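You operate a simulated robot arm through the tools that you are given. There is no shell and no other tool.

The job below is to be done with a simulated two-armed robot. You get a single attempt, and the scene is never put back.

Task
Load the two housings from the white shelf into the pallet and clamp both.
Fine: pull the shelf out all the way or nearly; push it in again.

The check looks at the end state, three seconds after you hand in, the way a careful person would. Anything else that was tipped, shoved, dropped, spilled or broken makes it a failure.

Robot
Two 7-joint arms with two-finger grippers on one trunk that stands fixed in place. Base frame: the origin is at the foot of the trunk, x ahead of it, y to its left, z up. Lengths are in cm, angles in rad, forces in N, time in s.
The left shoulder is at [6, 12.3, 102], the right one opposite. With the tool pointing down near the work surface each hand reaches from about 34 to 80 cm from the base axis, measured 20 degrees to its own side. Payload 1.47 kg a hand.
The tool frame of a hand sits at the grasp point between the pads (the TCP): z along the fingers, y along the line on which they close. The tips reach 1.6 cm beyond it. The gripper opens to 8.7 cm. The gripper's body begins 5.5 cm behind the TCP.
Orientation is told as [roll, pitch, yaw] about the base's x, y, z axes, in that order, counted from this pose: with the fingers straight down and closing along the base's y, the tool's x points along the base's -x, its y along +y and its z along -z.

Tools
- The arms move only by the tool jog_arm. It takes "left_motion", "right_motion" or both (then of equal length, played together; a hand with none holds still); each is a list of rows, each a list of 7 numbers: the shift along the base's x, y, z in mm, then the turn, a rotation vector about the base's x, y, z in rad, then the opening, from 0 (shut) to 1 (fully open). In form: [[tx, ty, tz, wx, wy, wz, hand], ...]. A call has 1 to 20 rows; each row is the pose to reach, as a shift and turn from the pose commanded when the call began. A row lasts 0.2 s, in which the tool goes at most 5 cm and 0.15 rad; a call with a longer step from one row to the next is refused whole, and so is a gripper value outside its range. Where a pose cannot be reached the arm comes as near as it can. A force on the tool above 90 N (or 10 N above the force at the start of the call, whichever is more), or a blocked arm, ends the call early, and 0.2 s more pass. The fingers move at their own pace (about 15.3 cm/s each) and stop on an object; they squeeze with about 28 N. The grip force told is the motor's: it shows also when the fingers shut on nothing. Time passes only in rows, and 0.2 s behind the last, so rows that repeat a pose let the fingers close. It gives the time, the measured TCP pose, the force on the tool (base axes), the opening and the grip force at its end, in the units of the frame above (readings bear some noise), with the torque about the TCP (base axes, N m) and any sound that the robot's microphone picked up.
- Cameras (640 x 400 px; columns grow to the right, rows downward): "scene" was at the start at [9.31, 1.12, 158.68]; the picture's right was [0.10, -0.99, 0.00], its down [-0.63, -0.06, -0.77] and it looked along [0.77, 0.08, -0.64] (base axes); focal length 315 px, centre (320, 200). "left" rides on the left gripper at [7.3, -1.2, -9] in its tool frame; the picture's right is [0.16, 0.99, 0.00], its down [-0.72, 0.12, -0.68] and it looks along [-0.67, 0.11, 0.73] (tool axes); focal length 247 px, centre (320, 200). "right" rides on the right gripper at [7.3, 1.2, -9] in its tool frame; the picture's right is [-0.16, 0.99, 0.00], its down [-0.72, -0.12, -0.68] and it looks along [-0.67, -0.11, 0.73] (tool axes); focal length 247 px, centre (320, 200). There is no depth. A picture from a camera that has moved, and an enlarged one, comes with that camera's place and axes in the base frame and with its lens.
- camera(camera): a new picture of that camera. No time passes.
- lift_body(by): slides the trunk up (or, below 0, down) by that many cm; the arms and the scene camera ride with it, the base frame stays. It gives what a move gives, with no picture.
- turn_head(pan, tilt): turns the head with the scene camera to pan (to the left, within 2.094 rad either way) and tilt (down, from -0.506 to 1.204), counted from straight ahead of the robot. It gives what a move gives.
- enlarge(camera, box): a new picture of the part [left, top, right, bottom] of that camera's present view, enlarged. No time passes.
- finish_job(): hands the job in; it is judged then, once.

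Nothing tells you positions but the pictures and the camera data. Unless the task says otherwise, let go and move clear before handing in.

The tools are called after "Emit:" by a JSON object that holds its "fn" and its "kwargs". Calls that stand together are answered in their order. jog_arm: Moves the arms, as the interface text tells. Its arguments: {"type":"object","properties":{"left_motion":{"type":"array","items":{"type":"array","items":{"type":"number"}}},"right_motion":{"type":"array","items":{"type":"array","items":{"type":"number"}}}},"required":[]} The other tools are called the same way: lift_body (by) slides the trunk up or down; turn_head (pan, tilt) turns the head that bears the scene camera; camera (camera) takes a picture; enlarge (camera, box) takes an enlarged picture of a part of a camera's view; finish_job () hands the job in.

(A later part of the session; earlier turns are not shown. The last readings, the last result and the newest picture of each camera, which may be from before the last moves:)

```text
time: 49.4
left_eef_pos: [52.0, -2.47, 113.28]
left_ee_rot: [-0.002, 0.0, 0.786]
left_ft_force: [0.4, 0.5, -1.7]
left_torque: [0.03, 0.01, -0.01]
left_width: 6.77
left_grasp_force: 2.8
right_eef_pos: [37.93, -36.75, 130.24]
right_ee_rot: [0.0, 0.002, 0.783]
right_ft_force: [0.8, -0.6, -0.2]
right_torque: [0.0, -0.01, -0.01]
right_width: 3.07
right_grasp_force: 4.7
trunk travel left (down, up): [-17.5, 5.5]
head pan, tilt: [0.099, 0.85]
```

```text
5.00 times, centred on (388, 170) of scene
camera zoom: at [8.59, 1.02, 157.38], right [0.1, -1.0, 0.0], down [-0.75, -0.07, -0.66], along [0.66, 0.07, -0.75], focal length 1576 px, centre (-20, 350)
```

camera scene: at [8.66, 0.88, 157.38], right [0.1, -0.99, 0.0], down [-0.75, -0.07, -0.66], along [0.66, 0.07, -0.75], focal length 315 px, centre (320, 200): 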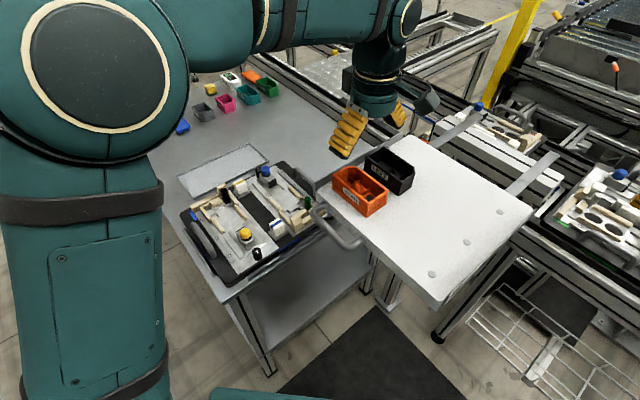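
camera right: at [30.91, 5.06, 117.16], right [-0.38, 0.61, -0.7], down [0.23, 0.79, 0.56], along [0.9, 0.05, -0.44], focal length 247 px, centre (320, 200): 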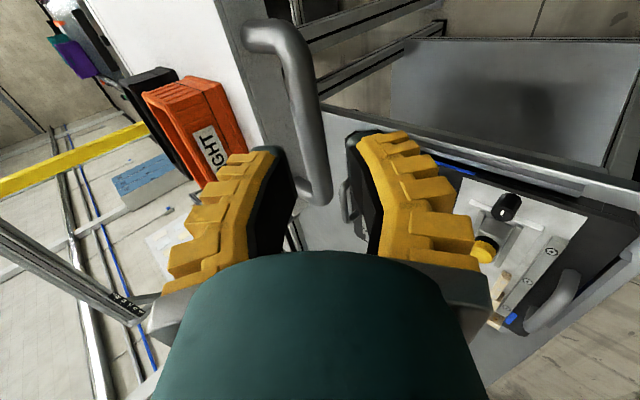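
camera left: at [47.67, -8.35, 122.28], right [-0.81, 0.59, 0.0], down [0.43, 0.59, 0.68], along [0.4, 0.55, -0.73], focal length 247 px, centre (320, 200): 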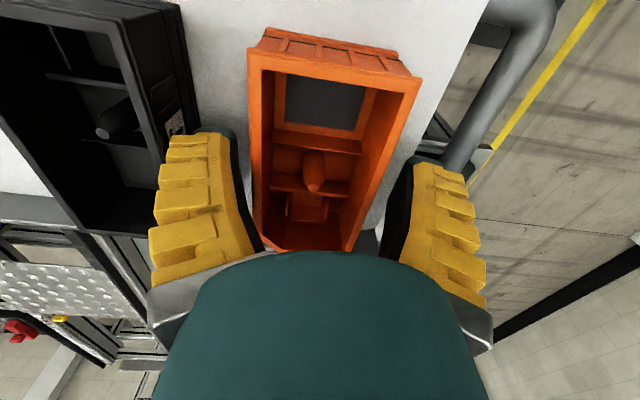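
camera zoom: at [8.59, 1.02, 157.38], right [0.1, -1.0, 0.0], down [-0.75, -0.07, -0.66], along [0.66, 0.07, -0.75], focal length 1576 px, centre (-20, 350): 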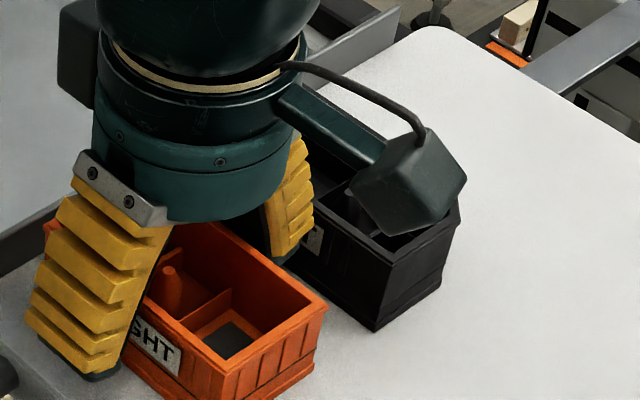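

Both fingers are alongside the housing. Close the gripper.

Emit:
{"fn": "jog_arm", "kwargs": {"left_motion": [[0, 0, 0, 0, 0, 0, 0.65], [0, 0, 0, 0, 0, 0, 0.55], [0, 0, 0, 0, 0, 0, 0.4], [0, 0, 0, 0, 0, 0, 0.3], [0, 0, 0, 0, 0, 0, 0.3]]}}

Emit:
{"fn": "camera", "kwargs": {"camera": "left"}}

Emit:
{"fn": "enlarge", "kwargs": {"camera": "scene", "box": [340, 130, 436, 210]}}

```text
time: 50.6
left_eef_pos: [51.92, -2.41, 113.22]
left_ee_rot: [-0.002, 0.0, 0.786]
left_ft_force: [0.1, -0.9, 0.2]
left_torque: [0.0, 0.01, -0.01]
left_width: 5.22
left_grasp_force: 28.1
right_eef_pos: [38.0, -36.89, 130.3]
right_ee_rot: [0.0, 0.004, 0.782]
right_ft_force: [0.0, -0.3, 0.6]
right_torque: [0.03, -0.03, -0.01]
right_width: 3.07
right_grasp_force: 4.2
trunk travel left (down, up): [-17.5, 5.5]
head pan, tilt: [0.099, 0.85]
```

```text
taken
camera left: at [47.69, -8.35, 122.27], right [-0.81, 0.59, 0.0], down [0.43, 0.59, 0.68], along [0.4, 0.55, -0.73], focal length 247 px, centre (320, 200)
```

left: 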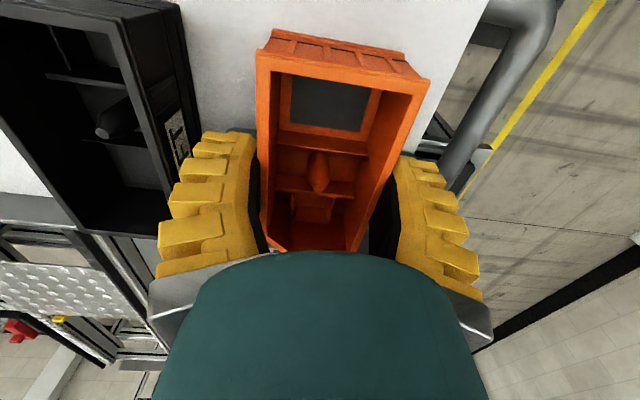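

```text
5.00 times, centred on (388, 170) of scene
camera zoom: at [8.61, 1.03, 157.38], right [0.1, -1.0, 0.0], down [-0.75, -0.07, -0.66], along [0.66, 0.07, -0.75], focal length 1576 px, centre (-20, 350)
```

zoom: 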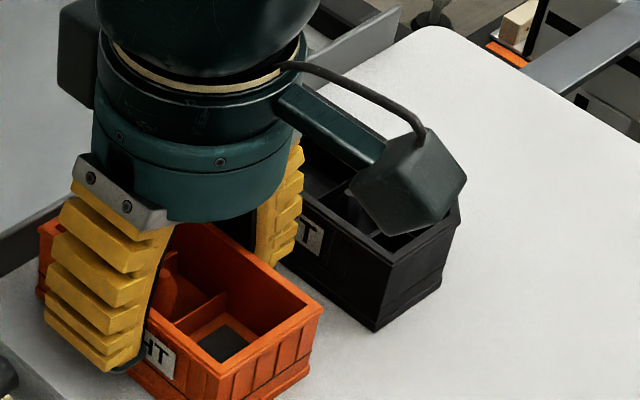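

Gripped (width 5.2 cm, 28 N). Lift slowly 3 cm and verify.

Emit:
{"fn": "jog_arm", "kwargs": {"left_motion": [[0, 0, 5, 0, 0, 0, 0.2], [0, 0, 12, 0, 0, 0, 0.2], [0, 0, 20, 0, 0, 0, 0.2], [0, 0, 30, 0, 0, 0, 0.2]]}}

Emit:
{"fn": "camera", "kwargs": {"camera": "left"}}

Emit:
{"fn": "enlarge", "kwargs": {"camera": "scene", "box": [340, 110, 436, 210]}}

```text
time: 51.6
left_eef_pos: [52.09, -2.35, 116.44]
left_ee_rot: [0.0, 0.001, 0.786]
left_ft_force: [0.5, 0.5, -1.3]
left_torque: [0.0, 0.01, -0.01]
left_width: 5.2
left_grasp_force: 28.4
right_eef_pos: [37.91, -36.85, 130.2]
right_ee_rot: [0.0, 0.003, 0.783]
right_ft_force: [0.5, -0.5, 0.0]
right_torque: [-0.06, 0.0, 0.02]
right_width: 3.08
right_grasp_force: 4.4
trunk travel left (down, up): [-17.5, 5.5]
head pan, tilt: [0.099, 0.85]
```

```text
taken
camera left: at [47.74, -8.26, 125.44], right [-0.81, 0.59, 0.0], down [0.43, 0.59, 0.68], along [0.4, 0.55, -0.73], focal length 247 px, centre (320, 200)
```

left: 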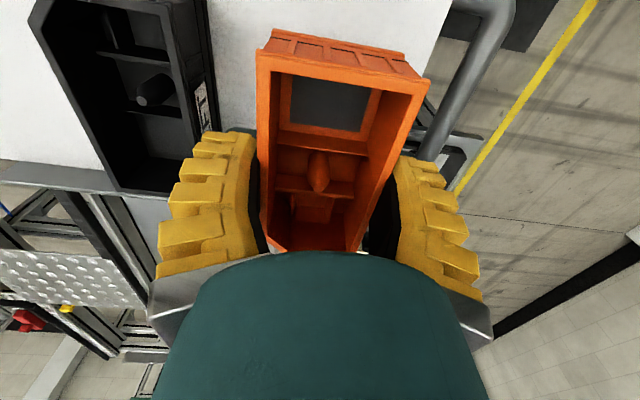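

```text
4.00 times, centred on (388, 160) of scene
camera zoom: at [8.59, 1.03, 157.38], right [0.1, -1.0, 0.0], down [-0.75, -0.07, -0.66], along [0.66, 0.07, -0.75], focal length 1261 px, centre (48, 360)
```

zoom: 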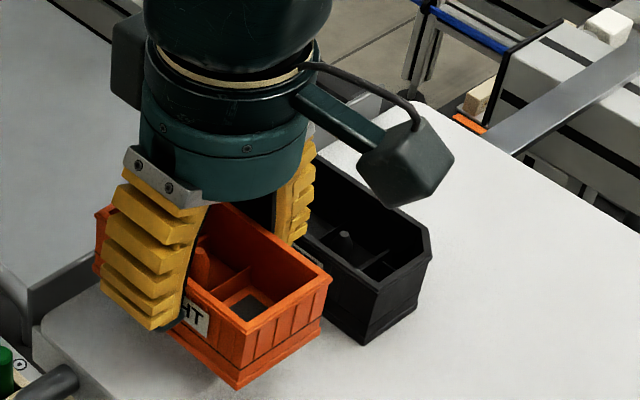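

Lifted cleanly and level. I'll measure the housing's position in the grip (back edge relative to the TCP) before transporting.

Emit:
{"fn": "enlarge", "kwargs": {"camera": "left", "box": [230, 10, 450, 147.5]}}

```text
2.91 times, centred on (340, 79) of left
camera zoom: at [47.74, -8.26, 125.44], right [-0.81, 0.59, 0.0], down [0.43, 0.59, 0.68], along [0.4, 0.55, -0.73], focal length 718 px, centre (262, 553)
```

zoom: 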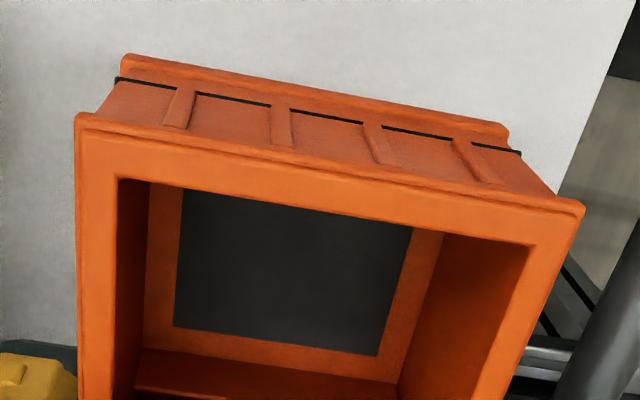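

The housing sits centred in the grip (back edge 5.25 cm behind the TCP, no yaw error). Transport it above the left (yellow) nest at about (59.1,31.2), staying high.

Emit:
{"fn": "jog_arm", "kwargs": {"left_motion": [[0, 0, 35, 0, 0, 0, 0.2], [0, 0, 80, 0, 0, 0, 0.2], [9, 42, 85, 0, 0, 0, 0.2], [18, 84, 85, 0, 0, 0, 0.2], [27, 126, 85, 0, 0, 0, 0.2], [36, 168, 85, 0, 0, 0, 0.2], [45, 210, 85, 0, 0, 0, 0.2], [54, 252, 85, 0, 0, 0, 0.2], [62, 294, 85, 0, 0, 0, 0.2], [70, 336, 85, 0, 0, 0, 0.2], [70, 336, 45, 0, 0, 0, 0.2], [70, 336, 0, 0, 0, 0, 0.2], [70, 336, -45, 0, 0, 0, 0.2], [70, 336, -85, 0, 0, 0, 0.2]]}}

Emit:
{"fn": "camera", "kwargs": {"camera": "scene"}}

Emit:
{"fn": "camera", "kwargs": {"camera": "left"}}

```text
time: 54.6
left_eef_pos: [59.17, 31.38, 108.03]
left_ee_rot: [0.0, 0.0, 0.784]
left_ft_force: [-0.3, 0.5, -1.3]
left_torque: [-0.01, 0.04, 0.03]
left_width: 5.21
left_grasp_force: 27.7
right_eef_pos: [38.02, -36.75, 130.3]
right_ee_rot: [0.001, 0.003, 0.782]
right_ft_force: [0.4, -0.6, 0.1]
right_torque: [0.01, 0.04, -0.02]
right_width: 3.08
right_grasp_force: 4.3
trunk travel left (down, up): [-17.5, 5.5]
head pan, tilt: [0.099, 0.85]
```

```text
taken
camera scene: at [8.69, 1.09, 157.37], right [0.1, -1.0, 0.0], down [-0.75, -0.07, -0.66], along [0.66, 0.07, -0.75], focal length 315 px, centre (320, 200)
```

scene: 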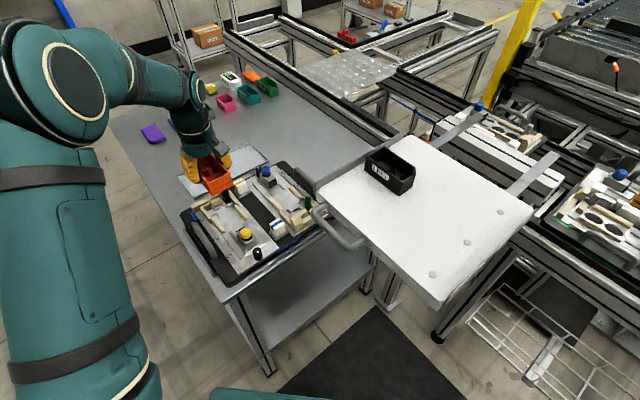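

```text
taken
camera left: at [54.88, 25.46, 116.92], right [-0.81, 0.59, 0.0], down [0.43, 0.59, 0.68], along [0.4, 0.55, -0.73], focal length 247 px, centre (320, 200)
```

left: 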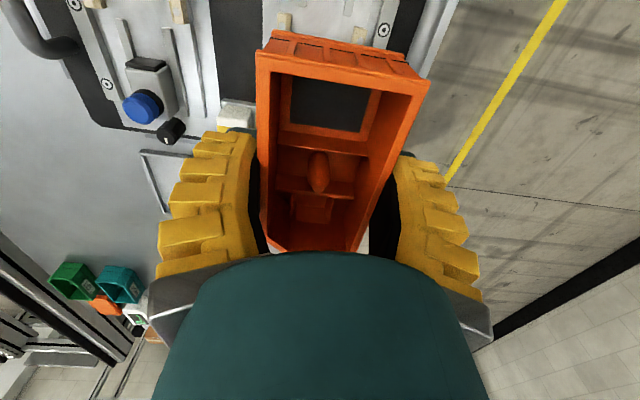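

Above the nest. I'll zoom the wrist view to compare the rail ends with the housing laterally, plus a scene zoom.

Emit:
{"fn": "enlarge", "kwargs": {"camera": "left", "box": [200, 0, 440, 150]}}

Emit:
{"fn": "enlarge", "kwargs": {"camera": "scene", "box": [165, 140, 293, 240]}}

```text
2.67 times, centred on (320, 75) of left
camera zoom: at [54.88, 25.46, 116.92], right [-0.81, 0.59, 0.0], down [0.43, 0.59, 0.68], along [0.4, 0.55, -0.73], focal length 659 px, centre (320, 533)
```

zoom: 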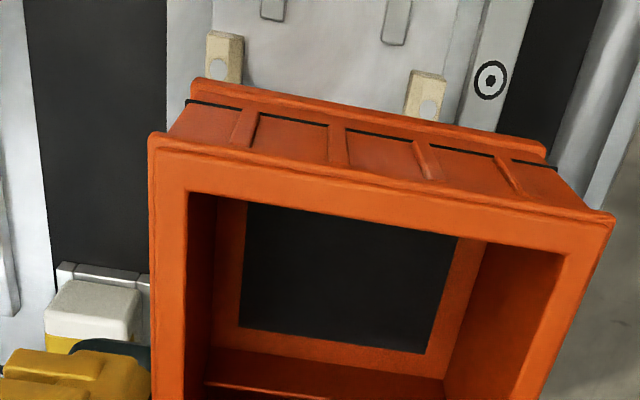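

```text
4.00 times, centred on (229, 190) of scene
camera zoom: at [8.69, 1.09, 157.37], right [0.1, -1.0, 0.0], down [-0.75, -0.07, -0.66], along [0.66, 0.07, -0.75], focal length 1261 px, centre (684, 240)
```

zoom: 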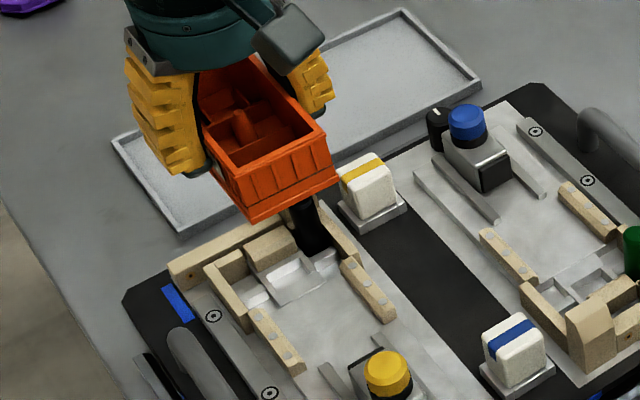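

Wrist and scene views agree the housing needs to shift ~4 mm toward the inner side and ~3 mm back from the stop. I'll apply that and descend to just above the post tops, then recheck.

Emit:
{"fn": "jog_arm", "kwargs": {"left_motion": [[1, -5, 0, 0, 0, 0, 0.2], [1, -5, -35, 0, 0, 0, 0.2], [1, -5, -70, 0, 0, 0, 0.2], [1, -5, -92, 0, 0, 0, 0.2]]}}

Emit:
{"fn": "enlarge", "kwargs": {"camera": "left", "box": [200, 0, 440, 150]}}

Emit:
{"fn": "enlarge", "kwargs": {"camera": "scene", "box": [175, 150, 271, 225]}}

```text
time: 55.6
left_eef_pos: [59.16, 31.0, 98.43]
left_ee_rot: [0.002, -0.001, 0.786]
left_ft_force: [1.1, 0.8, -1.4]
left_torque: [-0.05, 0.05, 0.01]
left_width: 5.21
left_grasp_force: 27.5
right_eef_pos: [37.89, -36.8, 130.24]
right_ee_rot: [0.0, 0.003, 0.784]
right_ft_force: [0.7, 0.1, 0.1]
right_torque: [-0.01, 0.0, 0.02]
right_width: 3.08
right_grasp_force: 4.5
trunk travel left (down, up): [-17.5, 5.5]
head pan, tilt: [0.099, 0.85]
```

```text
2.67 times, centred on (320, 75) of left
camera zoom: at [54.86, 24.99, 107.46], right [-0.81, 0.59, 0.0], down [0.43, 0.59, 0.68], along [0.4, 0.55, -0.73], focal length 659 px, centre (320, 533)
```

zoom: 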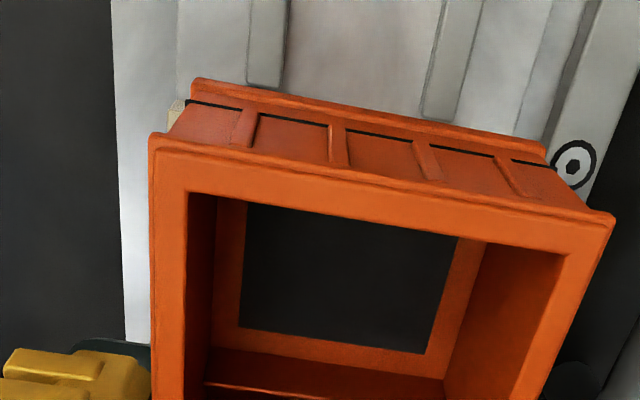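

```text
5.33 times, centred on (223, 188) of scene
camera zoom: at [8.65, 1.07, 157.38], right [0.1, -1.0, 0.0], down [-0.75, -0.07, -0.66], along [0.66, 0.07, -0.75], focal length 1682 px, centre (837, 267)
```

zoom: 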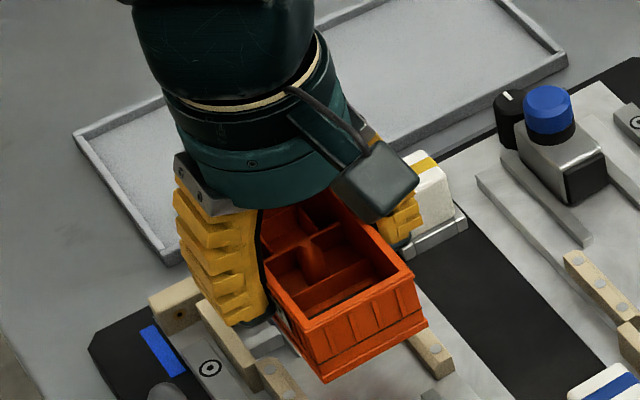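

Lateral alignment is now within ~1 mm (clamp rails symmetric about the hand). Descend to just above the rails and check again.

Emit:
{"fn": "jog_arm", "kwargs": {"left_motion": [[0, 0, -15, 0, 0, 0, 0.2], [0, 0, -30, 0, 0, 0, 0.2], [0, 0, -38, 0, 0, 0, 0.2]]}}

Emit:
{"fn": "enlarge", "kwargs": {"camera": "left", "box": [200, 0, 440, 150]}}

Emit:
{"fn": "enlarge", "kwargs": {"camera": "scene", "box": [185, 170, 265, 230]}}

```text
time: 56.4
left_eef_pos: [59.17, 30.95, 94.56]
left_ee_rot: [0.0, 0.002, 0.786]
left_ft_force: [-0.6, -0.7, -1.5]
left_torque: [0.01, -0.02, 0.01]
left_width: 5.21
left_grasp_force: 27.6
right_eef_pos: [37.96, -36.83, 130.41]
right_ee_rot: [-0.001, 0.002, 0.783]
right_ft_force: [0.5, -0.5, 0.6]
right_torque: [0.01, 0.01, -0.02]
right_width: 3.09
right_grasp_force: 5.1
trunk travel left (down, up): [-17.5, 5.5]
head pan, tilt: [0.099, 0.85]
```

```text
2.67 times, centred on (320, 75) of left
camera zoom: at [54.85, 25.04, 103.68], right [-0.81, 0.59, 0.0], down [0.43, 0.59, 0.68], along [0.4, 0.55, -0.73], focal length 659 px, centre (320, 533)
```

zoom: 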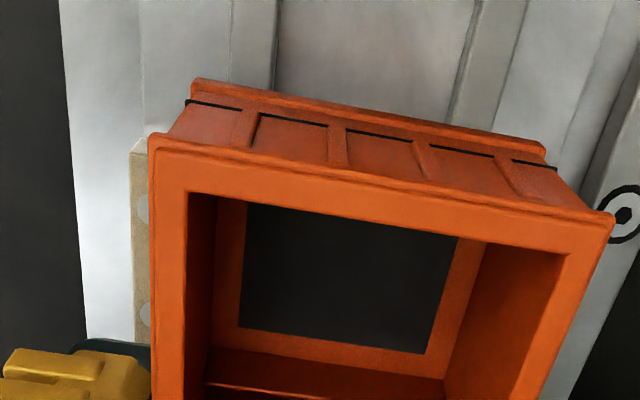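

```text
6.67 times, centred on (225, 200) of scene
camera zoom: at [8.63, 1.05, 157.38], right [0.1, -1.0, 0.0], down [-0.75, -0.07, -0.66], along [0.66, 0.07, -0.75], focal length 2102 px, centre (953, 200)
```

zoom: 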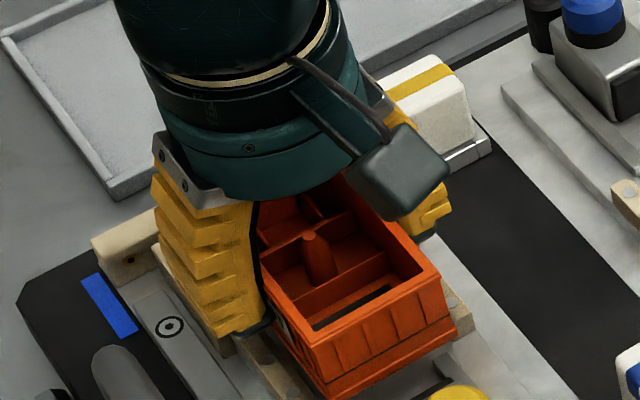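

Still well centred (~1 mm). Lower the housing between the rails down to the plate, watching the force.

Emit:
{"fn": "jog_arm", "kwargs": {"left_motion": [[0, 0, -5, 0, 0, 0, 0.2], [0, 0, -10, 0, 0, 0, 0.2], [0, 0, -14, 0, 0, 0, 0.2], [0, 0, -17, 0, 0, 0, 0.2]]}}

Emit:
{"fn": "enlarge", "kwargs": {"camera": "left", "box": [200, 0, 440, 150]}}

Emit:
{"fn": "enlarge", "kwargs": {"camera": "scene", "box": [185, 170, 265, 230]}}

```text
time: 57.4
left_eef_pos: [59.02, 30.89, 93.16]
left_ee_rot: [0.001, 0.0, 0.786]
left_ft_force: [0.4, 0.2, -1.2]
left_torque: [0.02, 0.03, 0.01]
left_width: 5.22
left_grasp_force: 28.3
right_eef_pos: [37.9, -36.84, 130.3]
right_ee_rot: [0.0, 0.004, 0.784]
right_ft_force: [0.2, -0.5, 0.4]
right_torque: [0.01, -0.01, 0.03]
right_width: 3.04
right_grasp_force: 4.7
trunk travel left (down, up): [-17.5, 5.5]
head pan, tilt: [0.099, 0.85]
```

```text
2.67 times, centred on (320, 75) of left
camera zoom: at [54.8, 24.96, 102.12], right [-0.81, 0.59, 0.0], down [0.43, 0.59, 0.68], along [0.4, 0.55, -0.73], focal length 659 px, centre (320, 533)
```

zoom: 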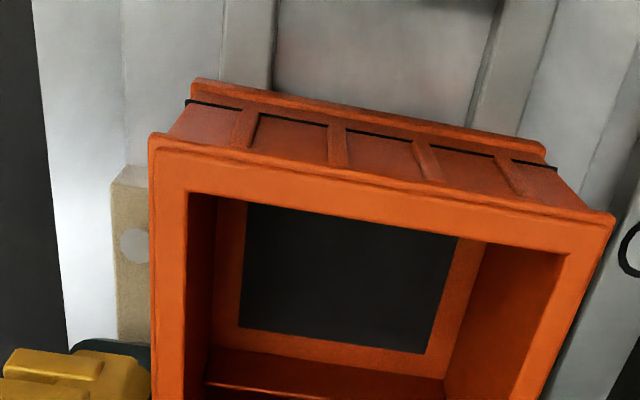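

```text
6.67 times, centred on (225, 200) of scene
camera zoom: at [8.61, 1.03, 157.38], right [0.1, -1.0, 0.0], down [-0.75, -0.07, -0.66], along [0.66, 0.07, -0.75], focal length 2102 px, centre (953, 200)
```

zoom: 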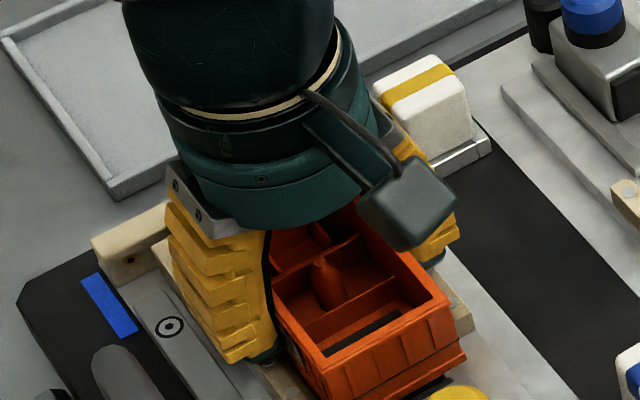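

It's entering between the rails with no contact force. Continue down in small steps until it seats.

Emit:
{"fn": "jog_arm", "kwargs": {"left_motion": [[0, 0, -3, 0, 0, 0, 0.2], [0, 0, -5, 0, 0, 0, 0.2], [0, 0, -7, 0, 0, 0, 0.2]]}}

Emit:
{"fn": "enlarge", "kwargs": {"camera": "scene", "box": [185, 170, 265, 230]}}

```text
time: 58.2
left_eef_pos: [59.22, 30.8, 92.59]
left_ee_rot: [-0.001, -0.003, 0.788]
left_ft_force: [2.5, 3.5, 15.1]
left_torque: [-0.14, 0.2, 0.01]
left_width: 5.3
left_grasp_force: 27.9
right_eef_pos: [37.79, -36.88, 130.39]
right_ee_rot: [0.0, 0.004, 0.784]
right_ft_force: [-0.2, -0.6, -0.4]
right_torque: [-0.04, 0.0, 0.01]
right_width: 3.04
right_grasp_force: 4.1
trunk travel left (down, up): [-17.5, 5.5]
head pan, tilt: [0.099, 0.85]
```

```text
6.67 times, centred on (225, 200) of scene
camera zoom: at [8.5, 1.0, 157.41], right [0.1, -1.0, 0.0], down [-0.75, -0.07, -0.66], along [0.66, 0.07, -0.75], focal length 2102 px, centre (953, 200)
```

zoom: 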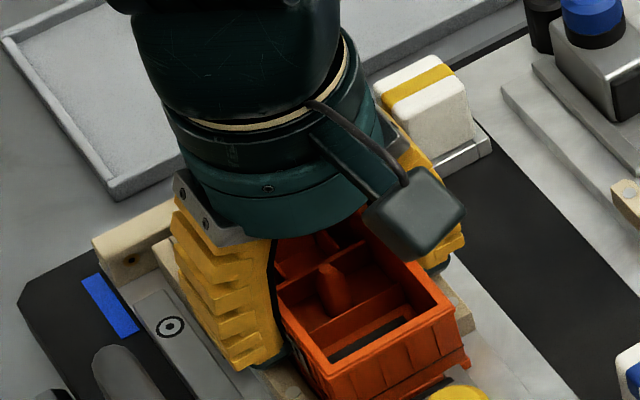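

It has seated on the plate (15 N contact at the expected height). I'll ease the downward load and slide it gently ~4 mm toward the stop, watching the force.

Emit:
{"fn": "jog_arm", "kwargs": {"left_motion": [[0, 0, 3, 0, 0, 0, 0.2], [1.5, 1.5, 3, 0, 0, 0, 0.2], [3, 3, 3, 0, 0, 0, 0.2], [3, 3, 3, 0, 0, 0, 0.2]]}}

Emit:
{"fn": "enlarge", "kwargs": {"camera": "scene", "box": [185, 170, 265, 230]}}

Emit:
{"fn": "camera", "kwargs": {"camera": "left"}}

```text
time: 59.2
left_eef_pos: [59.41, 31.16, 92.64]
left_ee_rot: [0.001, 0.0, 0.786]
left_ft_force: [-0.7, -0.4, 0.6]
left_torque: [0.03, -0.06, -0.04]
left_width: 5.2
left_grasp_force: 28.1
right_eef_pos: [37.95, -36.78, 130.31]
right_ee_rot: [0.0, 0.004, 0.783]
right_ft_force: [0.3, -0.1, -0.3]
right_torque: [0.02, 0.01, -0.02]
right_width: 3.05
right_grasp_force: 4.3
trunk travel left (down, up): [-17.5, 5.5]
head pan, tilt: [0.099, 0.85]
```

```text
6.67 times, centred on (225, 200) of scene
camera zoom: at [8.59, 1.01, 157.38], right [0.1, -1.0, 0.0], down [-0.75, -0.07, -0.66], along [0.66, 0.07, -0.75], focal length 2102 px, centre (953, 200)
```

zoom: 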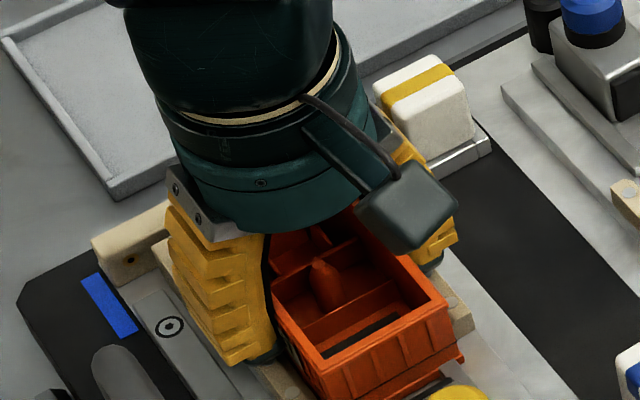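

```text
taken
camera left: at [55.04, 25.18, 101.63], right [-0.81, 0.59, 0.0], down [0.43, 0.59, 0.68], along [0.4, 0.55, -0.73], focal length 247 px, centre (320, 200)
```

left: 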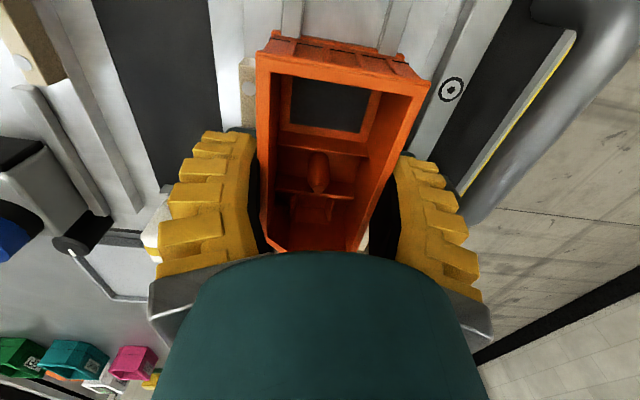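

Now release: open the fingers moderately, then rise straight up.

Emit:
{"fn": "jog_arm", "kwargs": {"left_motion": [[0, 0, 0, 0, 0, 0, 0.5], [0, 0, 0, 0, 0, 0, 0.62], [0, 0, 0, 0, 0, 0, 0.7], [0, 0, 0, 0, 0, 0, 0.7]]}}

Emit:
{"fn": "camera", "kwargs": {"camera": "left"}}

Emit:
{"fn": "enlarge", "kwargs": {"camera": "scene", "box": [185, 170, 265, 230]}}

```text
time: 60.2
left_eef_pos: [59.39, 31.03, 92.62]
left_ee_rot: [0.0, 0.0, 0.785]
left_ft_force: [0.2, -0.5, -0.5]
left_torque: [0.0, -0.02, 0.0]
left_width: 6.54
left_grasp_force: 3.4
right_eef_pos: [37.94, -36.92, 130.27]
right_ee_rot: [-0.001, 0.005, 0.785]
right_ft_force: [-0.4, -0.6, -0.9]
right_torque: [0.01, 0.03, 0.01]
right_width: 3.05
right_grasp_force: 4.2
trunk travel left (down, up): [-17.5, 5.5]
head pan, tilt: [0.099, 0.85]
```

```text
taken
camera left: at [55.05, 25.19, 101.65], right [-0.81, 0.59, 0.0], down [0.43, 0.59, 0.68], along [0.4, 0.55, -0.73], focal length 247 px, centre (320, 200)
```

left: 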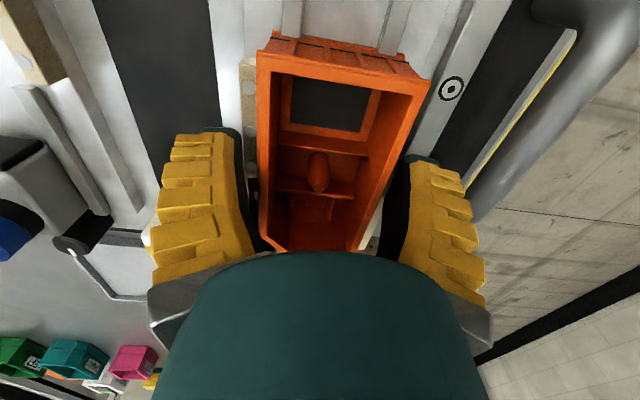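

```text
6.67 times, centred on (225, 200) of scene
camera zoom: at [8.6, 1.03, 157.38], right [0.1, -1.0, 0.0], down [-0.75, -0.07, -0.66], along [0.66, 0.07, -0.75], focal length 2102 px, centre (953, 200)
```

zoom: 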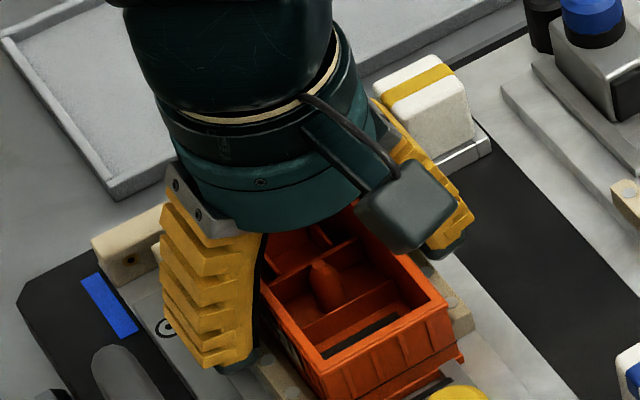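

Emit:
{"fn": "jog_arm", "kwargs": {"left_motion": [[0, 0, 15, 0, 0, 0, 0.7], [0, 0, 40, 0, 0, 0, 0.7], [0, 0, 80, 0, 0, 0, 0.7], [0, 0, 125, 0, 0, 0, 0.7], [0, 0, 170, 0, 0, 0, 0.7], [0, 45, 185, 0, 0, 0, 0.7], [0, 90, 185, 0, 0, 0, 0.7], [0, 130, 185, 0, 0, 0, 0.7]]}}

Emit:
{"fn": "camera", "kwargs": {"camera": "scene"}}

Emit:
{"fn": "enlarge", "kwargs": {"camera": "scene", "box": [180, 165, 276, 245]}}

Emit:
{"fn": "enlarge", "kwargs": {"camera": "scene", "box": [195, 175, 259, 215]}}

```text
time: 62.0
left_eef_pos: [59.7, 44.36, 111.18]
left_ee_rot: [0.0, -0.001, 0.785]
left_ft_force: [-0.1, 0.2, 0.1]
left_torque: [-0.02, -0.01, 0.04]
left_width: 6.53
left_grasp_force: 3.7
right_eef_pos: [37.84, -36.68, 130.4]
right_ee_rot: [0.0, 0.004, 0.784]
right_ft_force: [0.3, 0.4, 0.5]
right_torque: [-0.02, 0.01, -0.03]
right_width: 3.04
right_grasp_force: 4.0
trunk travel left (down, up): [-17.5, 5.5]
head pan, tilt: [0.099, 0.85]
```

```text
taken
camera scene: at [8.58, 1.18, 157.38], right [0.1, -1.0, 0.0], down [-0.75, -0.08, -0.66], along [0.66, 0.06, -0.75], focal length 315 px, centre (320, 200)
```

scene: 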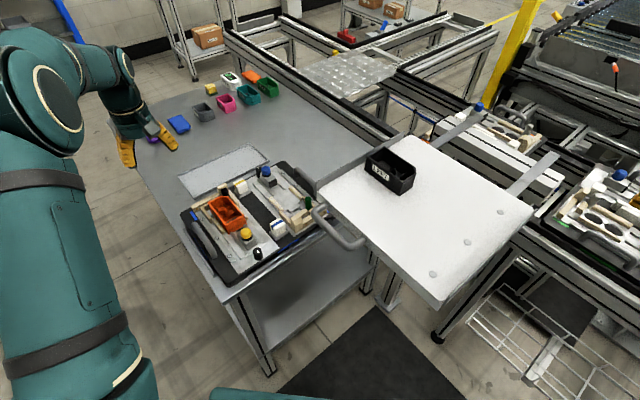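

```text
5.00 times, centred on (228, 205) of scene
camera zoom: at [8.58, 1.18, 157.38], right [0.1, -1.0, 0.0], down [-0.75, -0.08, -0.66], along [0.66, 0.06, -0.75], focal length 1576 px, centre (780, 175)
```

zoom: 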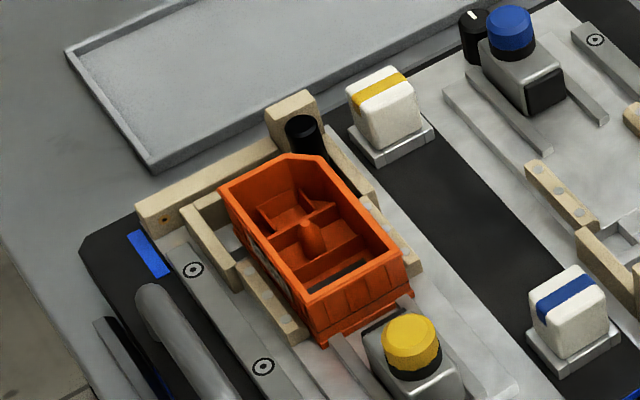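

```text
10.00 times, centred on (227, 195) of scene
camera zoom: at [8.58, 1.18, 157.38], right [0.1, -1.0, 0.0], down [-0.75, -0.08, -0.66], along [0.66, 0.06, -0.75], focal length 3153 px, centre (1250, 250)
```

zoom: 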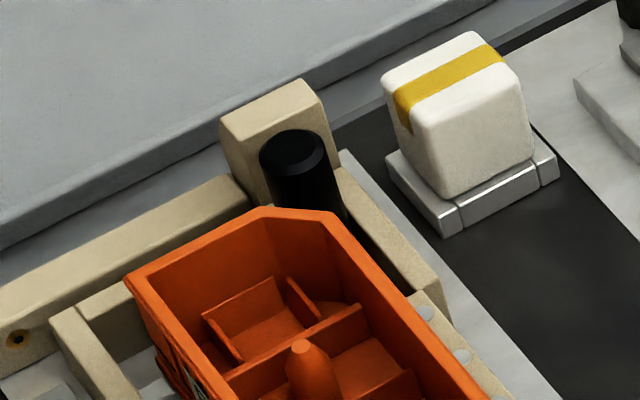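

The orange housing sits in the left nest with its chamfer at the black post. Next I'll go for the black housing: move the left hand above (58.6,-9.3) at safe height.

Emit:
{"fn": "jog_arm", "kwargs": {"left_motion": [[0, 0, 45, 0, 0, 0, 0.73], [0, 0, 90, 0, 0, 0, 0.73], [0, 0, 130, 0, 0, 0, 0.73], [0, -45, 135, 0, 0, 0, 0.73], [0, -90, 135, 0, 0, 0, 0.73], [0, -135, 135, 0, 0, 0, 0.73], [0, -180, 135, 0, 0, 0, 0.73], [0, -225, 135, 0, 0, 0, 0.73], [0, -270, 135, 0, 0, 0, 0.73], [0, -315, 135, 0, 0, 0, 0.73], [0, -360, 135, 0, 0, 0, 0.73], [-3, -405, 135, 0, 0, 0, 0.73], [-6, -450, 135, 0, 0, 0, 0.73], [-9, -495, 135, 0, 0, 0, 0.73], [-11, -535, 135, 0, 0, 0, 0.73]]}}

Emit:
{"fn": "camera", "kwargs": {"camera": "left"}}

Emit:
{"fn": "enlarge", "kwargs": {"camera": "left", "box": [200, 0, 440, 170]}}

Emit:
{"fn": "camera", "kwargs": {"camera": "scene"}}

```text
time: 65.2
left_eef_pos: [58.15, -9.37, 124.5]
left_ee_rot: [-0.001, -0.002, 0.786]
left_ft_force: [-0.2, -0.1, 0.4]
left_torque: [0.03, -0.01, 0.05]
left_width: 6.77
left_grasp_force: 3.5
right_eef_pos: [37.93, -36.98, 130.29]
right_ee_rot: [0.003, 0.003, 0.784]
right_ft_force: [0.5, 0.1, 0.2]
right_torque: [0.04, 0.0, -0.02]
right_width: 3.06
right_grasp_force: 4.7
trunk travel left (down, up): [-17.5, 5.5]
head pan, tilt: [0.099, 0.85]
```

```text
taken
camera left: at [53.92, -15.37, 133.41], right [-0.81, 0.59, 0.0], down [0.43, 0.59, 0.68], along [0.4, 0.55, -0.73], focal length 247 px, centre (320, 200)
```

left: 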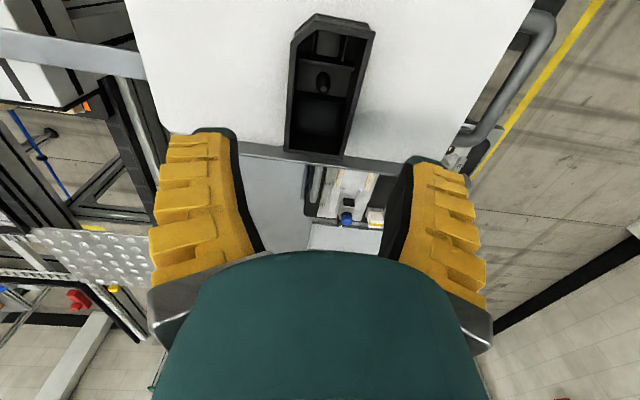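

```text
2.35 times, centred on (320, 85) of left
camera zoom: at [53.92, -15.37, 133.41], right [-0.81, 0.59, 0.0], down [0.43, 0.59, 0.68], along [0.4, 0.55, -0.73], focal length 581 px, centre (320, 471)
```

zoom: 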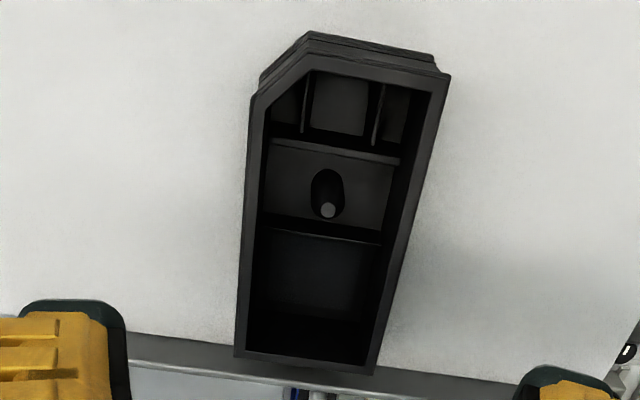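

```text
taken
camera scene: at [8.67, 0.9, 157.38], right [0.1, -0.99, 0.0], down [-0.75, -0.07, -0.66], along [0.66, 0.07, -0.75], focal length 315 px, centre (320, 200)
```

scene: 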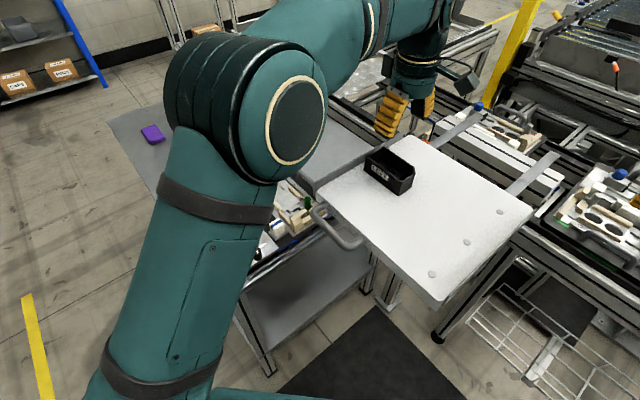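

Black housing's centre is 3 mm ahead and 2 mm to the side of the hand; correct for that and descend to grip height, then check.

Emit:
{"fn": "jog_arm", "kwargs": {"left_motion": [[1, 4, 0, 0, 0, 0, 0.75], [1, 4, -40, 0, 0, 0, 0.75], [1, 4, -75, 0, 0, 0, 0.75], [1, 4, -95, 0, 0, 0, 0.75], [1, 4, -112, 0, 0, 0, 0.75], [1, 4, -112, 0, 0, 0, 0.75]]}}

Emit:
{"fn": "camera", "kwargs": {"camera": "left"}}

Emit:
{"fn": "enlarge", "kwargs": {"camera": "scene", "box": [350, 110, 446, 200]}}

```text
time: 66.6
left_eef_pos: [58.09, -8.94, 113.77]
left_ee_rot: [0.0, 0.001, 0.785]
left_ft_force: [0.6, 0.0, -0.1]
left_torque: [0.0, -0.01, 0.01]
left_width: 6.93
left_grasp_force: 3.3
right_eef_pos: [38.0, -36.84, 130.36]
right_ee_rot: [0.0, 0.002, 0.784]
right_ft_force: [-0.1, 0.8, 0.1]
right_torque: [-0.04, 0.02, 0.03]
right_width: 3.06
right_grasp_force: 5.1
trunk travel left (down, up): [-17.5, 5.5]
head pan, tilt: [0.099, 0.85]
```

```text
taken
camera left: at [53.84, -14.93, 122.69], right [-0.81, 0.59, 0.0], down [0.43, 0.59, 0.68], along [0.4, 0.55, -0.73], focal length 247 px, centre (320, 200)
```

left: 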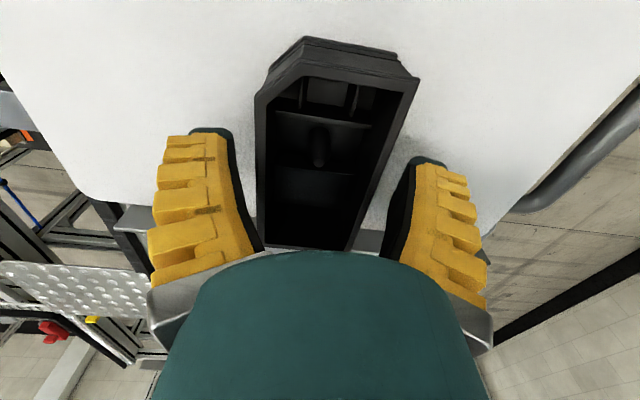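

```text
4.44 times, centred on (398, 155) of scene
camera zoom: at [8.6, 1.03, 157.38], right [0.1, -1.0, 0.0], down [-0.75, -0.07, -0.66], along [0.66, 0.07, -0.75], focal length 1401 px, centre (-27, 400)
```

zoom: 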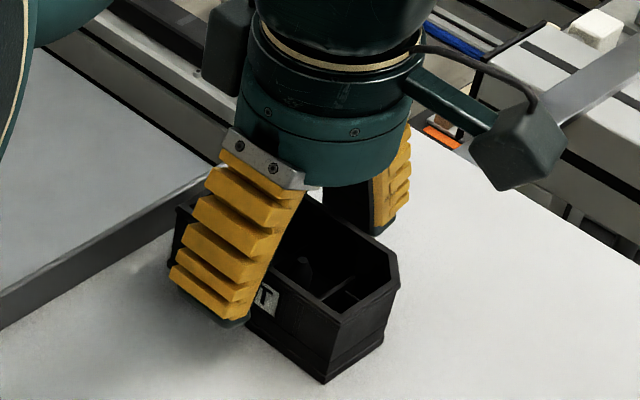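

Fingers straddle the black housing. Lower 5 mm more and close.

Emit:
{"fn": "jog_arm", "kwargs": {"left_motion": [[0, 0, -5, 0, 0, 0, 0.75], [0, 0, -5, 0, 0, 0, 0.65], [0, 0, -5, 0, 0, 0, 0.55], [0, 0, -5, 0, 0, 0, 0.4], [0, 0, -5, 0, 0, 0, 0.2], [0, 0, -5, 0, 0, 0, 0.2]]}}

Emit:
{"fn": "camera", "kwargs": {"camera": "left"}}

```text
time: 68.0
left_eef_pos: [58.34, -8.9, 113.2]
left_ee_rot: [-0.001, 0.0, 0.786]
left_ft_force: [-0.2, 0.3, 0.6]
left_torque: [-0.02, 0.01, 0.03]
left_width: 5.24
left_grasp_force: 27.8
right_eef_pos: [38.01, -36.86, 130.27]
right_ee_rot: [-0.001, 0.004, 0.786]
right_ft_force: [-0.2, 0.0, -0.6]
right_torque: [-0.02, -0.04, 0.03]
right_width: 3.04
right_grasp_force: 4.9
trunk travel left (down, up): [-17.5, 5.5]
head pan, tilt: [0.099, 0.85]
```

```text
taken
camera left: at [53.95, -14.95, 122.16], right [-0.81, 0.59, 0.0], down [0.43, 0.59, 0.68], along [0.4, 0.55, -0.73], focal length 247 px, centre (320, 200)
```

left: 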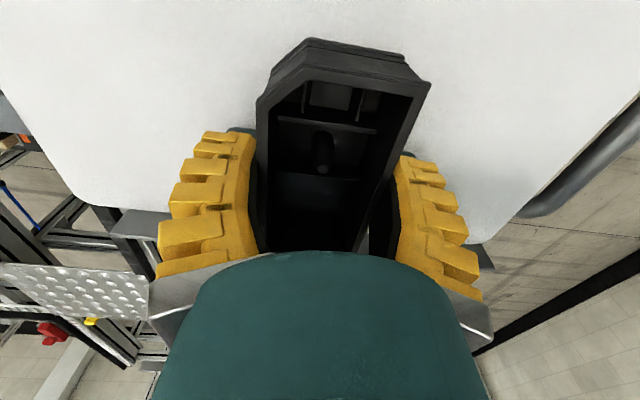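

Gripped (5.24 cm, 28 N). Lift it and measure its pose in the grip.

Emit:
{"fn": "jog_arm", "kwargs": {"left_motion": [[0, 0, 5, 0, 0, 0, 0.2], [0, 0, 15, 0, 0, 0, 0.2], [0, 0, 30, 0, 0, 0, 0.2], [0, 0, 60, 0, 0, 0, 0.2], [0, 0, 100, 0, 0, 0, 0.2], [0, 0, 115, 0, 0, 0, 0.2]]}}

Emit:
{"fn": "enlarge", "kwargs": {"camera": "left", "box": [230, 10, 450, 147.5]}}

Emit:
{"fn": "camera", "kwargs": {"camera": "scene"}}

```text
time: 69.4
left_eef_pos: [58.61, -9.11, 124.56]
left_ee_rot: [-0.001, 0.0, 0.785]
left_ft_force: [-0.6, 0.2, -1.3]
left_torque: [0.01, -0.02, 0.0]
left_width: 5.22
left_grasp_force: 28.1
right_eef_pos: [37.92, -36.89, 130.33]
right_ee_rot: [0.001, 0.004, 0.783]
right_ft_force: [-0.5, 0.3, -0.6]
right_torque: [-0.01, 0.01, 0.01]
right_width: 3.07
right_grasp_force: 4.6
trunk travel left (down, up): [-17.5, 5.5]
head pan, tilt: [0.099, 0.85]
```

```text
2.91 times, centred on (340, 79) of left
camera zoom: at [54.1, -15.04, 133.52], right [-0.81, 0.59, 0.0], down [0.43, 0.59, 0.68], along [0.4, 0.55, -0.73], focal length 718 px, centre (262, 553)
```

zoom: 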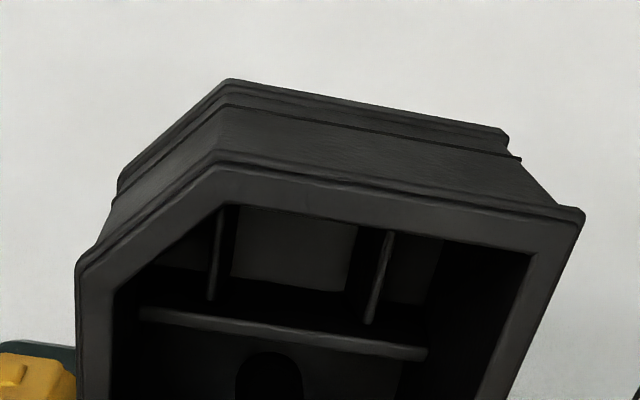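

```text
taken
camera scene: at [8.6, 1.03, 157.38], right [0.1, -1.0, 0.0], down [-0.75, -0.07, -0.66], along [0.66, 0.07, -0.75], focal length 315 px, centre (320, 200)
```

scene: 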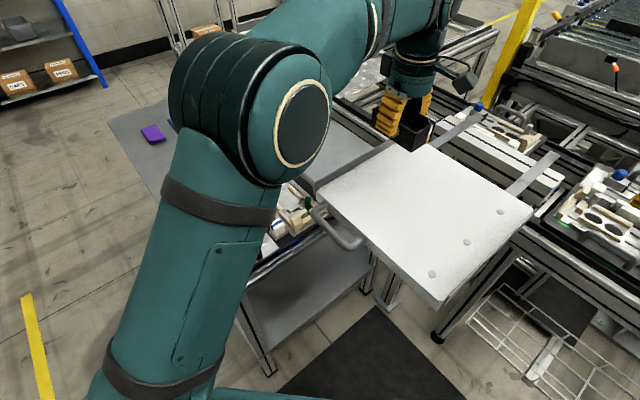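

Black housing is held square, front edge 5.1 cm ahead (toward -a). Transport it above the right (blue) nest at about (66.9,15.9).

Emit:
{"fn": "jog_arm", "kwargs": {"left_motion": [[14, 42, 0, 0, 0, 0, 0.2], [28, 84, 0, 0, 0, 0, 0.2], [42, 126, 0, 0, 0, 0, 0.2], [56, 168, 0, 0, 0, 0, 0.2], [70, 210, 0, 0, 0, 0, 0.2], [82, 250, 0, 0, 0, 0, 0.2], [82, 250, -45, 0, 0, 0, 0.2], [82, 250, -90, 0, 0, 0, 0.2], [82, 250, -135, 0, 0, 0, 0.2], [82, 250, -165, 0, 0, 0, 0.2]]}}

Emit:
{"fn": "camera", "kwargs": {"camera": "left"}}

Emit:
{"fn": "enlarge", "kwargs": {"camera": "left", "box": [180, 0, 460, 175]}}

Emit:
{"fn": "camera", "kwargs": {"camera": "scene"}}

```text
time: 71.6
left_eef_pos: [66.79, 15.79, 107.73]
left_ee_rot: [0.0, -0.001, 0.786]
left_ft_force: [-0.7, 0.0, -1.1]
left_torque: [0.02, 0.01, -0.02]
left_width: 5.23
left_grasp_force: 27.9
right_eef_pos: [37.9, -36.89, 130.26]
right_ee_rot: [-0.001, 0.003, 0.784]
right_ft_force: [-0.1, 0.9, 0.2]
right_torque: [0.02, 0.0, 0.01]
right_width: 3.08
right_grasp_force: 4.7
trunk travel left (down, up): [-17.5, 5.5]
head pan, tilt: [0.099, 0.85]
```

```text
taken
camera left: at [62.47, 9.79, 116.89], right [-0.81, 0.59, 0.0], down [0.43, 0.59, 0.68], along [0.4, 0.55, -0.73], focal length 247 px, centre (320, 200)
```

left: 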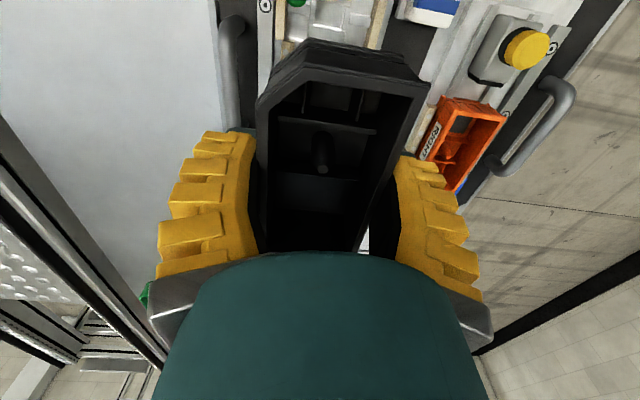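

```text
2.29 times, centred on (320, 88) of left
camera zoom: at [62.47, 9.79, 116.89], right [-0.81, 0.59, 0.0], down [0.43, 0.59, 0.68], along [0.4, 0.55, -0.73], focal length 564 px, centre (320, 457)
```

zoom: 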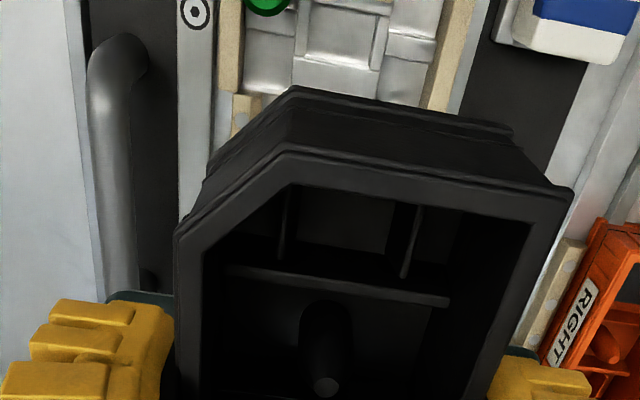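

```text
taken
camera scene: at [8.65, 1.06, 157.38], right [0.1, -1.0, 0.0], down [-0.75, -0.07, -0.66], along [0.66, 0.07, -0.75], focal length 315 px, centre (320, 200)
```

scene: 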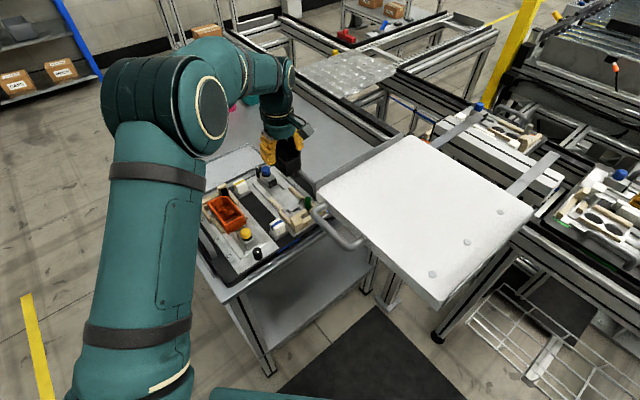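

Laterally the housing is within ~1 mm of the nest centre. I'll back off 2 mm from the stop, descend to just above the post height and check the stop/post clearance.

Emit:
{"fn": "jog_arm", "kwargs": {"left_motion": [[1.5, 1.5, 0, 0, 0, 0, 0.2], [1.5, 1.5, -35, 0, 0, 0, 0.2], [1.5, 1.5, -70, 0, 0, 0, 0.2], [1.5, 1.5, -90, 0, 0, 0, 0.2]]}}

Emit:
{"fn": "enlarge", "kwargs": {"camera": "left", "box": [180, 0, 460, 175]}}

Emit:
{"fn": "enlarge", "kwargs": {"camera": "scene", "box": [245, 150, 341, 225]}}

```text
time: 72.6
left_eef_pos: [66.89, 15.85, 98.99]
left_ee_rot: [0.0, 0.0, 0.785]
left_ft_force: [-0.4, 0.6, -1.0]
left_torque: [0.01, 0.04, 0.02]
left_width: 5.21
left_grasp_force: 28.0
right_eef_pos: [37.96, -36.89, 130.41]
right_ee_rot: [-0.001, 0.004, 0.783]
right_ft_force: [0.0, 0.7, 0.0]
right_torque: [-0.01, 0.03, 0.02]
right_width: 3.08
right_grasp_force: 4.3
trunk travel left (down, up): [-17.5, 5.5]
head pan, tilt: [0.099, 0.85]
```

```text
2.29 times, centred on (320, 88) of left
camera zoom: at [62.59, 10.03, 107.89], right [-0.81, 0.59, 0.0], down [0.43, 0.59, 0.68], along [0.4, 0.55, -0.73], focal length 564 px, centre (320, 457)
```

zoom: 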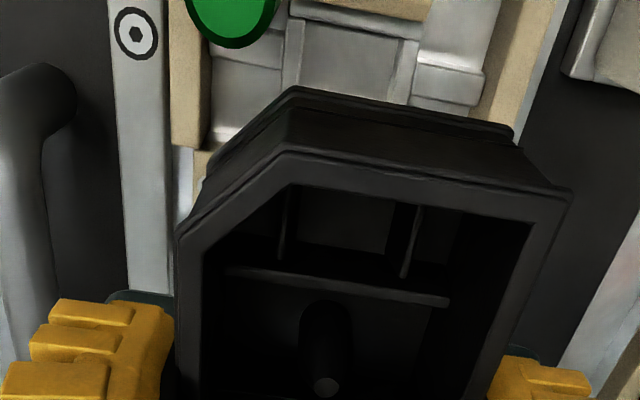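

```text
5.33 times, centred on (293, 188) of scene
camera zoom: at [8.65, 1.05, 157.38], right [0.1, -1.0, 0.0], down [-0.75, -0.07, -0.66], along [0.66, 0.07, -0.75], focal length 1682 px, centre (464, 267)
```

zoom: 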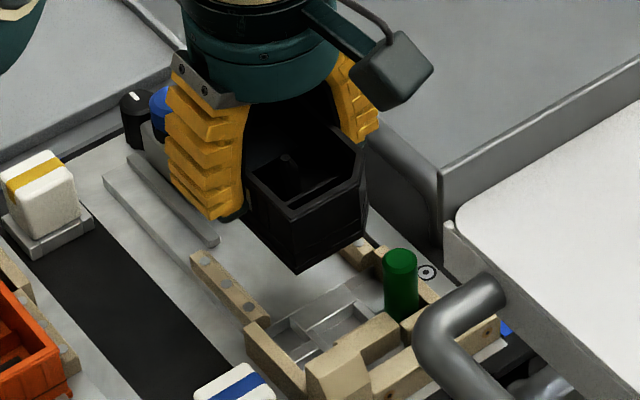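

Clear of the stop by ~5 mm and centred. Continue lowering to just above the rails, then between them.

Emit:
{"fn": "jog_arm", "kwargs": {"left_motion": [[0, 0, -15, 0, 0, 0, 0.2], [0, 0, -30, 0, 0, 0, 0.2], [0, 0, -43, 0, 0, 0, 0.2]]}}

Emit:
{"fn": "enlarge", "kwargs": {"camera": "left", "box": [180, 0, 460, 175]}}

Emit:
{"fn": "enlarge", "kwargs": {"camera": "scene", "box": [245, 150, 341, 225]}}

```text
time: 73.4
left_eef_pos: [66.8, 16.03, 94.74]
left_ee_rot: [0.002, 0.0, 0.786]
left_ft_force: [0.6, 0.2, -1.3]
left_torque: [0.01, 0.0, -0.01]
left_width: 5.22
left_grasp_force: 27.6
right_eef_pos: [37.94, -36.88, 130.24]
right_ee_rot: [0.0, 0.004, 0.784]
right_ft_force: [-0.3, 0.1, -0.3]
right_torque: [-0.01, 0.03, 0.01]
right_width: 3.05
right_grasp_force: 5.1
trunk travel left (down, up): [-17.5, 5.5]
head pan, tilt: [0.099, 0.85]
```

```text
2.29 times, centred on (320, 88) of left
camera zoom: at [62.47, 10.1, 103.68], right [-0.81, 0.59, 0.0], down [0.43, 0.59, 0.68], along [0.4, 0.55, -0.73], focal length 564 px, centre (320, 457)
```

zoom: 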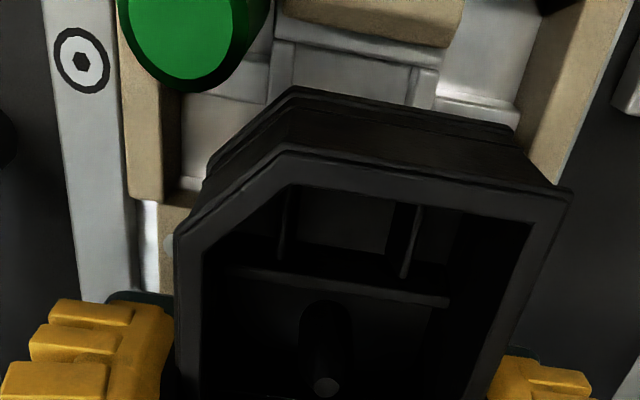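

```text
5.33 times, centred on (293, 188) of scene
camera zoom: at [8.66, 1.04, 157.38], right [0.1, -1.0, 0.0], down [-0.75, -0.07, -0.66], along [0.66, 0.07, -0.75], focal length 1682 px, centre (464, 267)
```

zoom: 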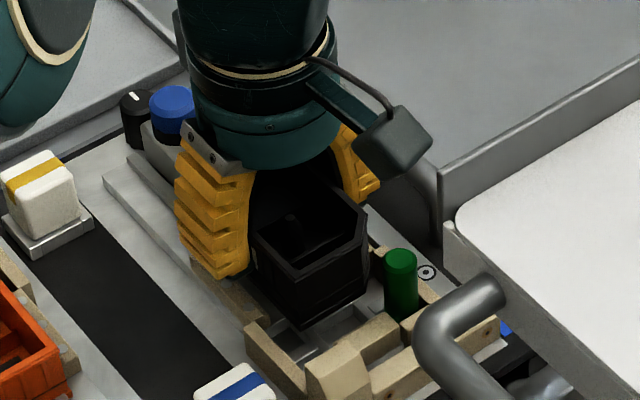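

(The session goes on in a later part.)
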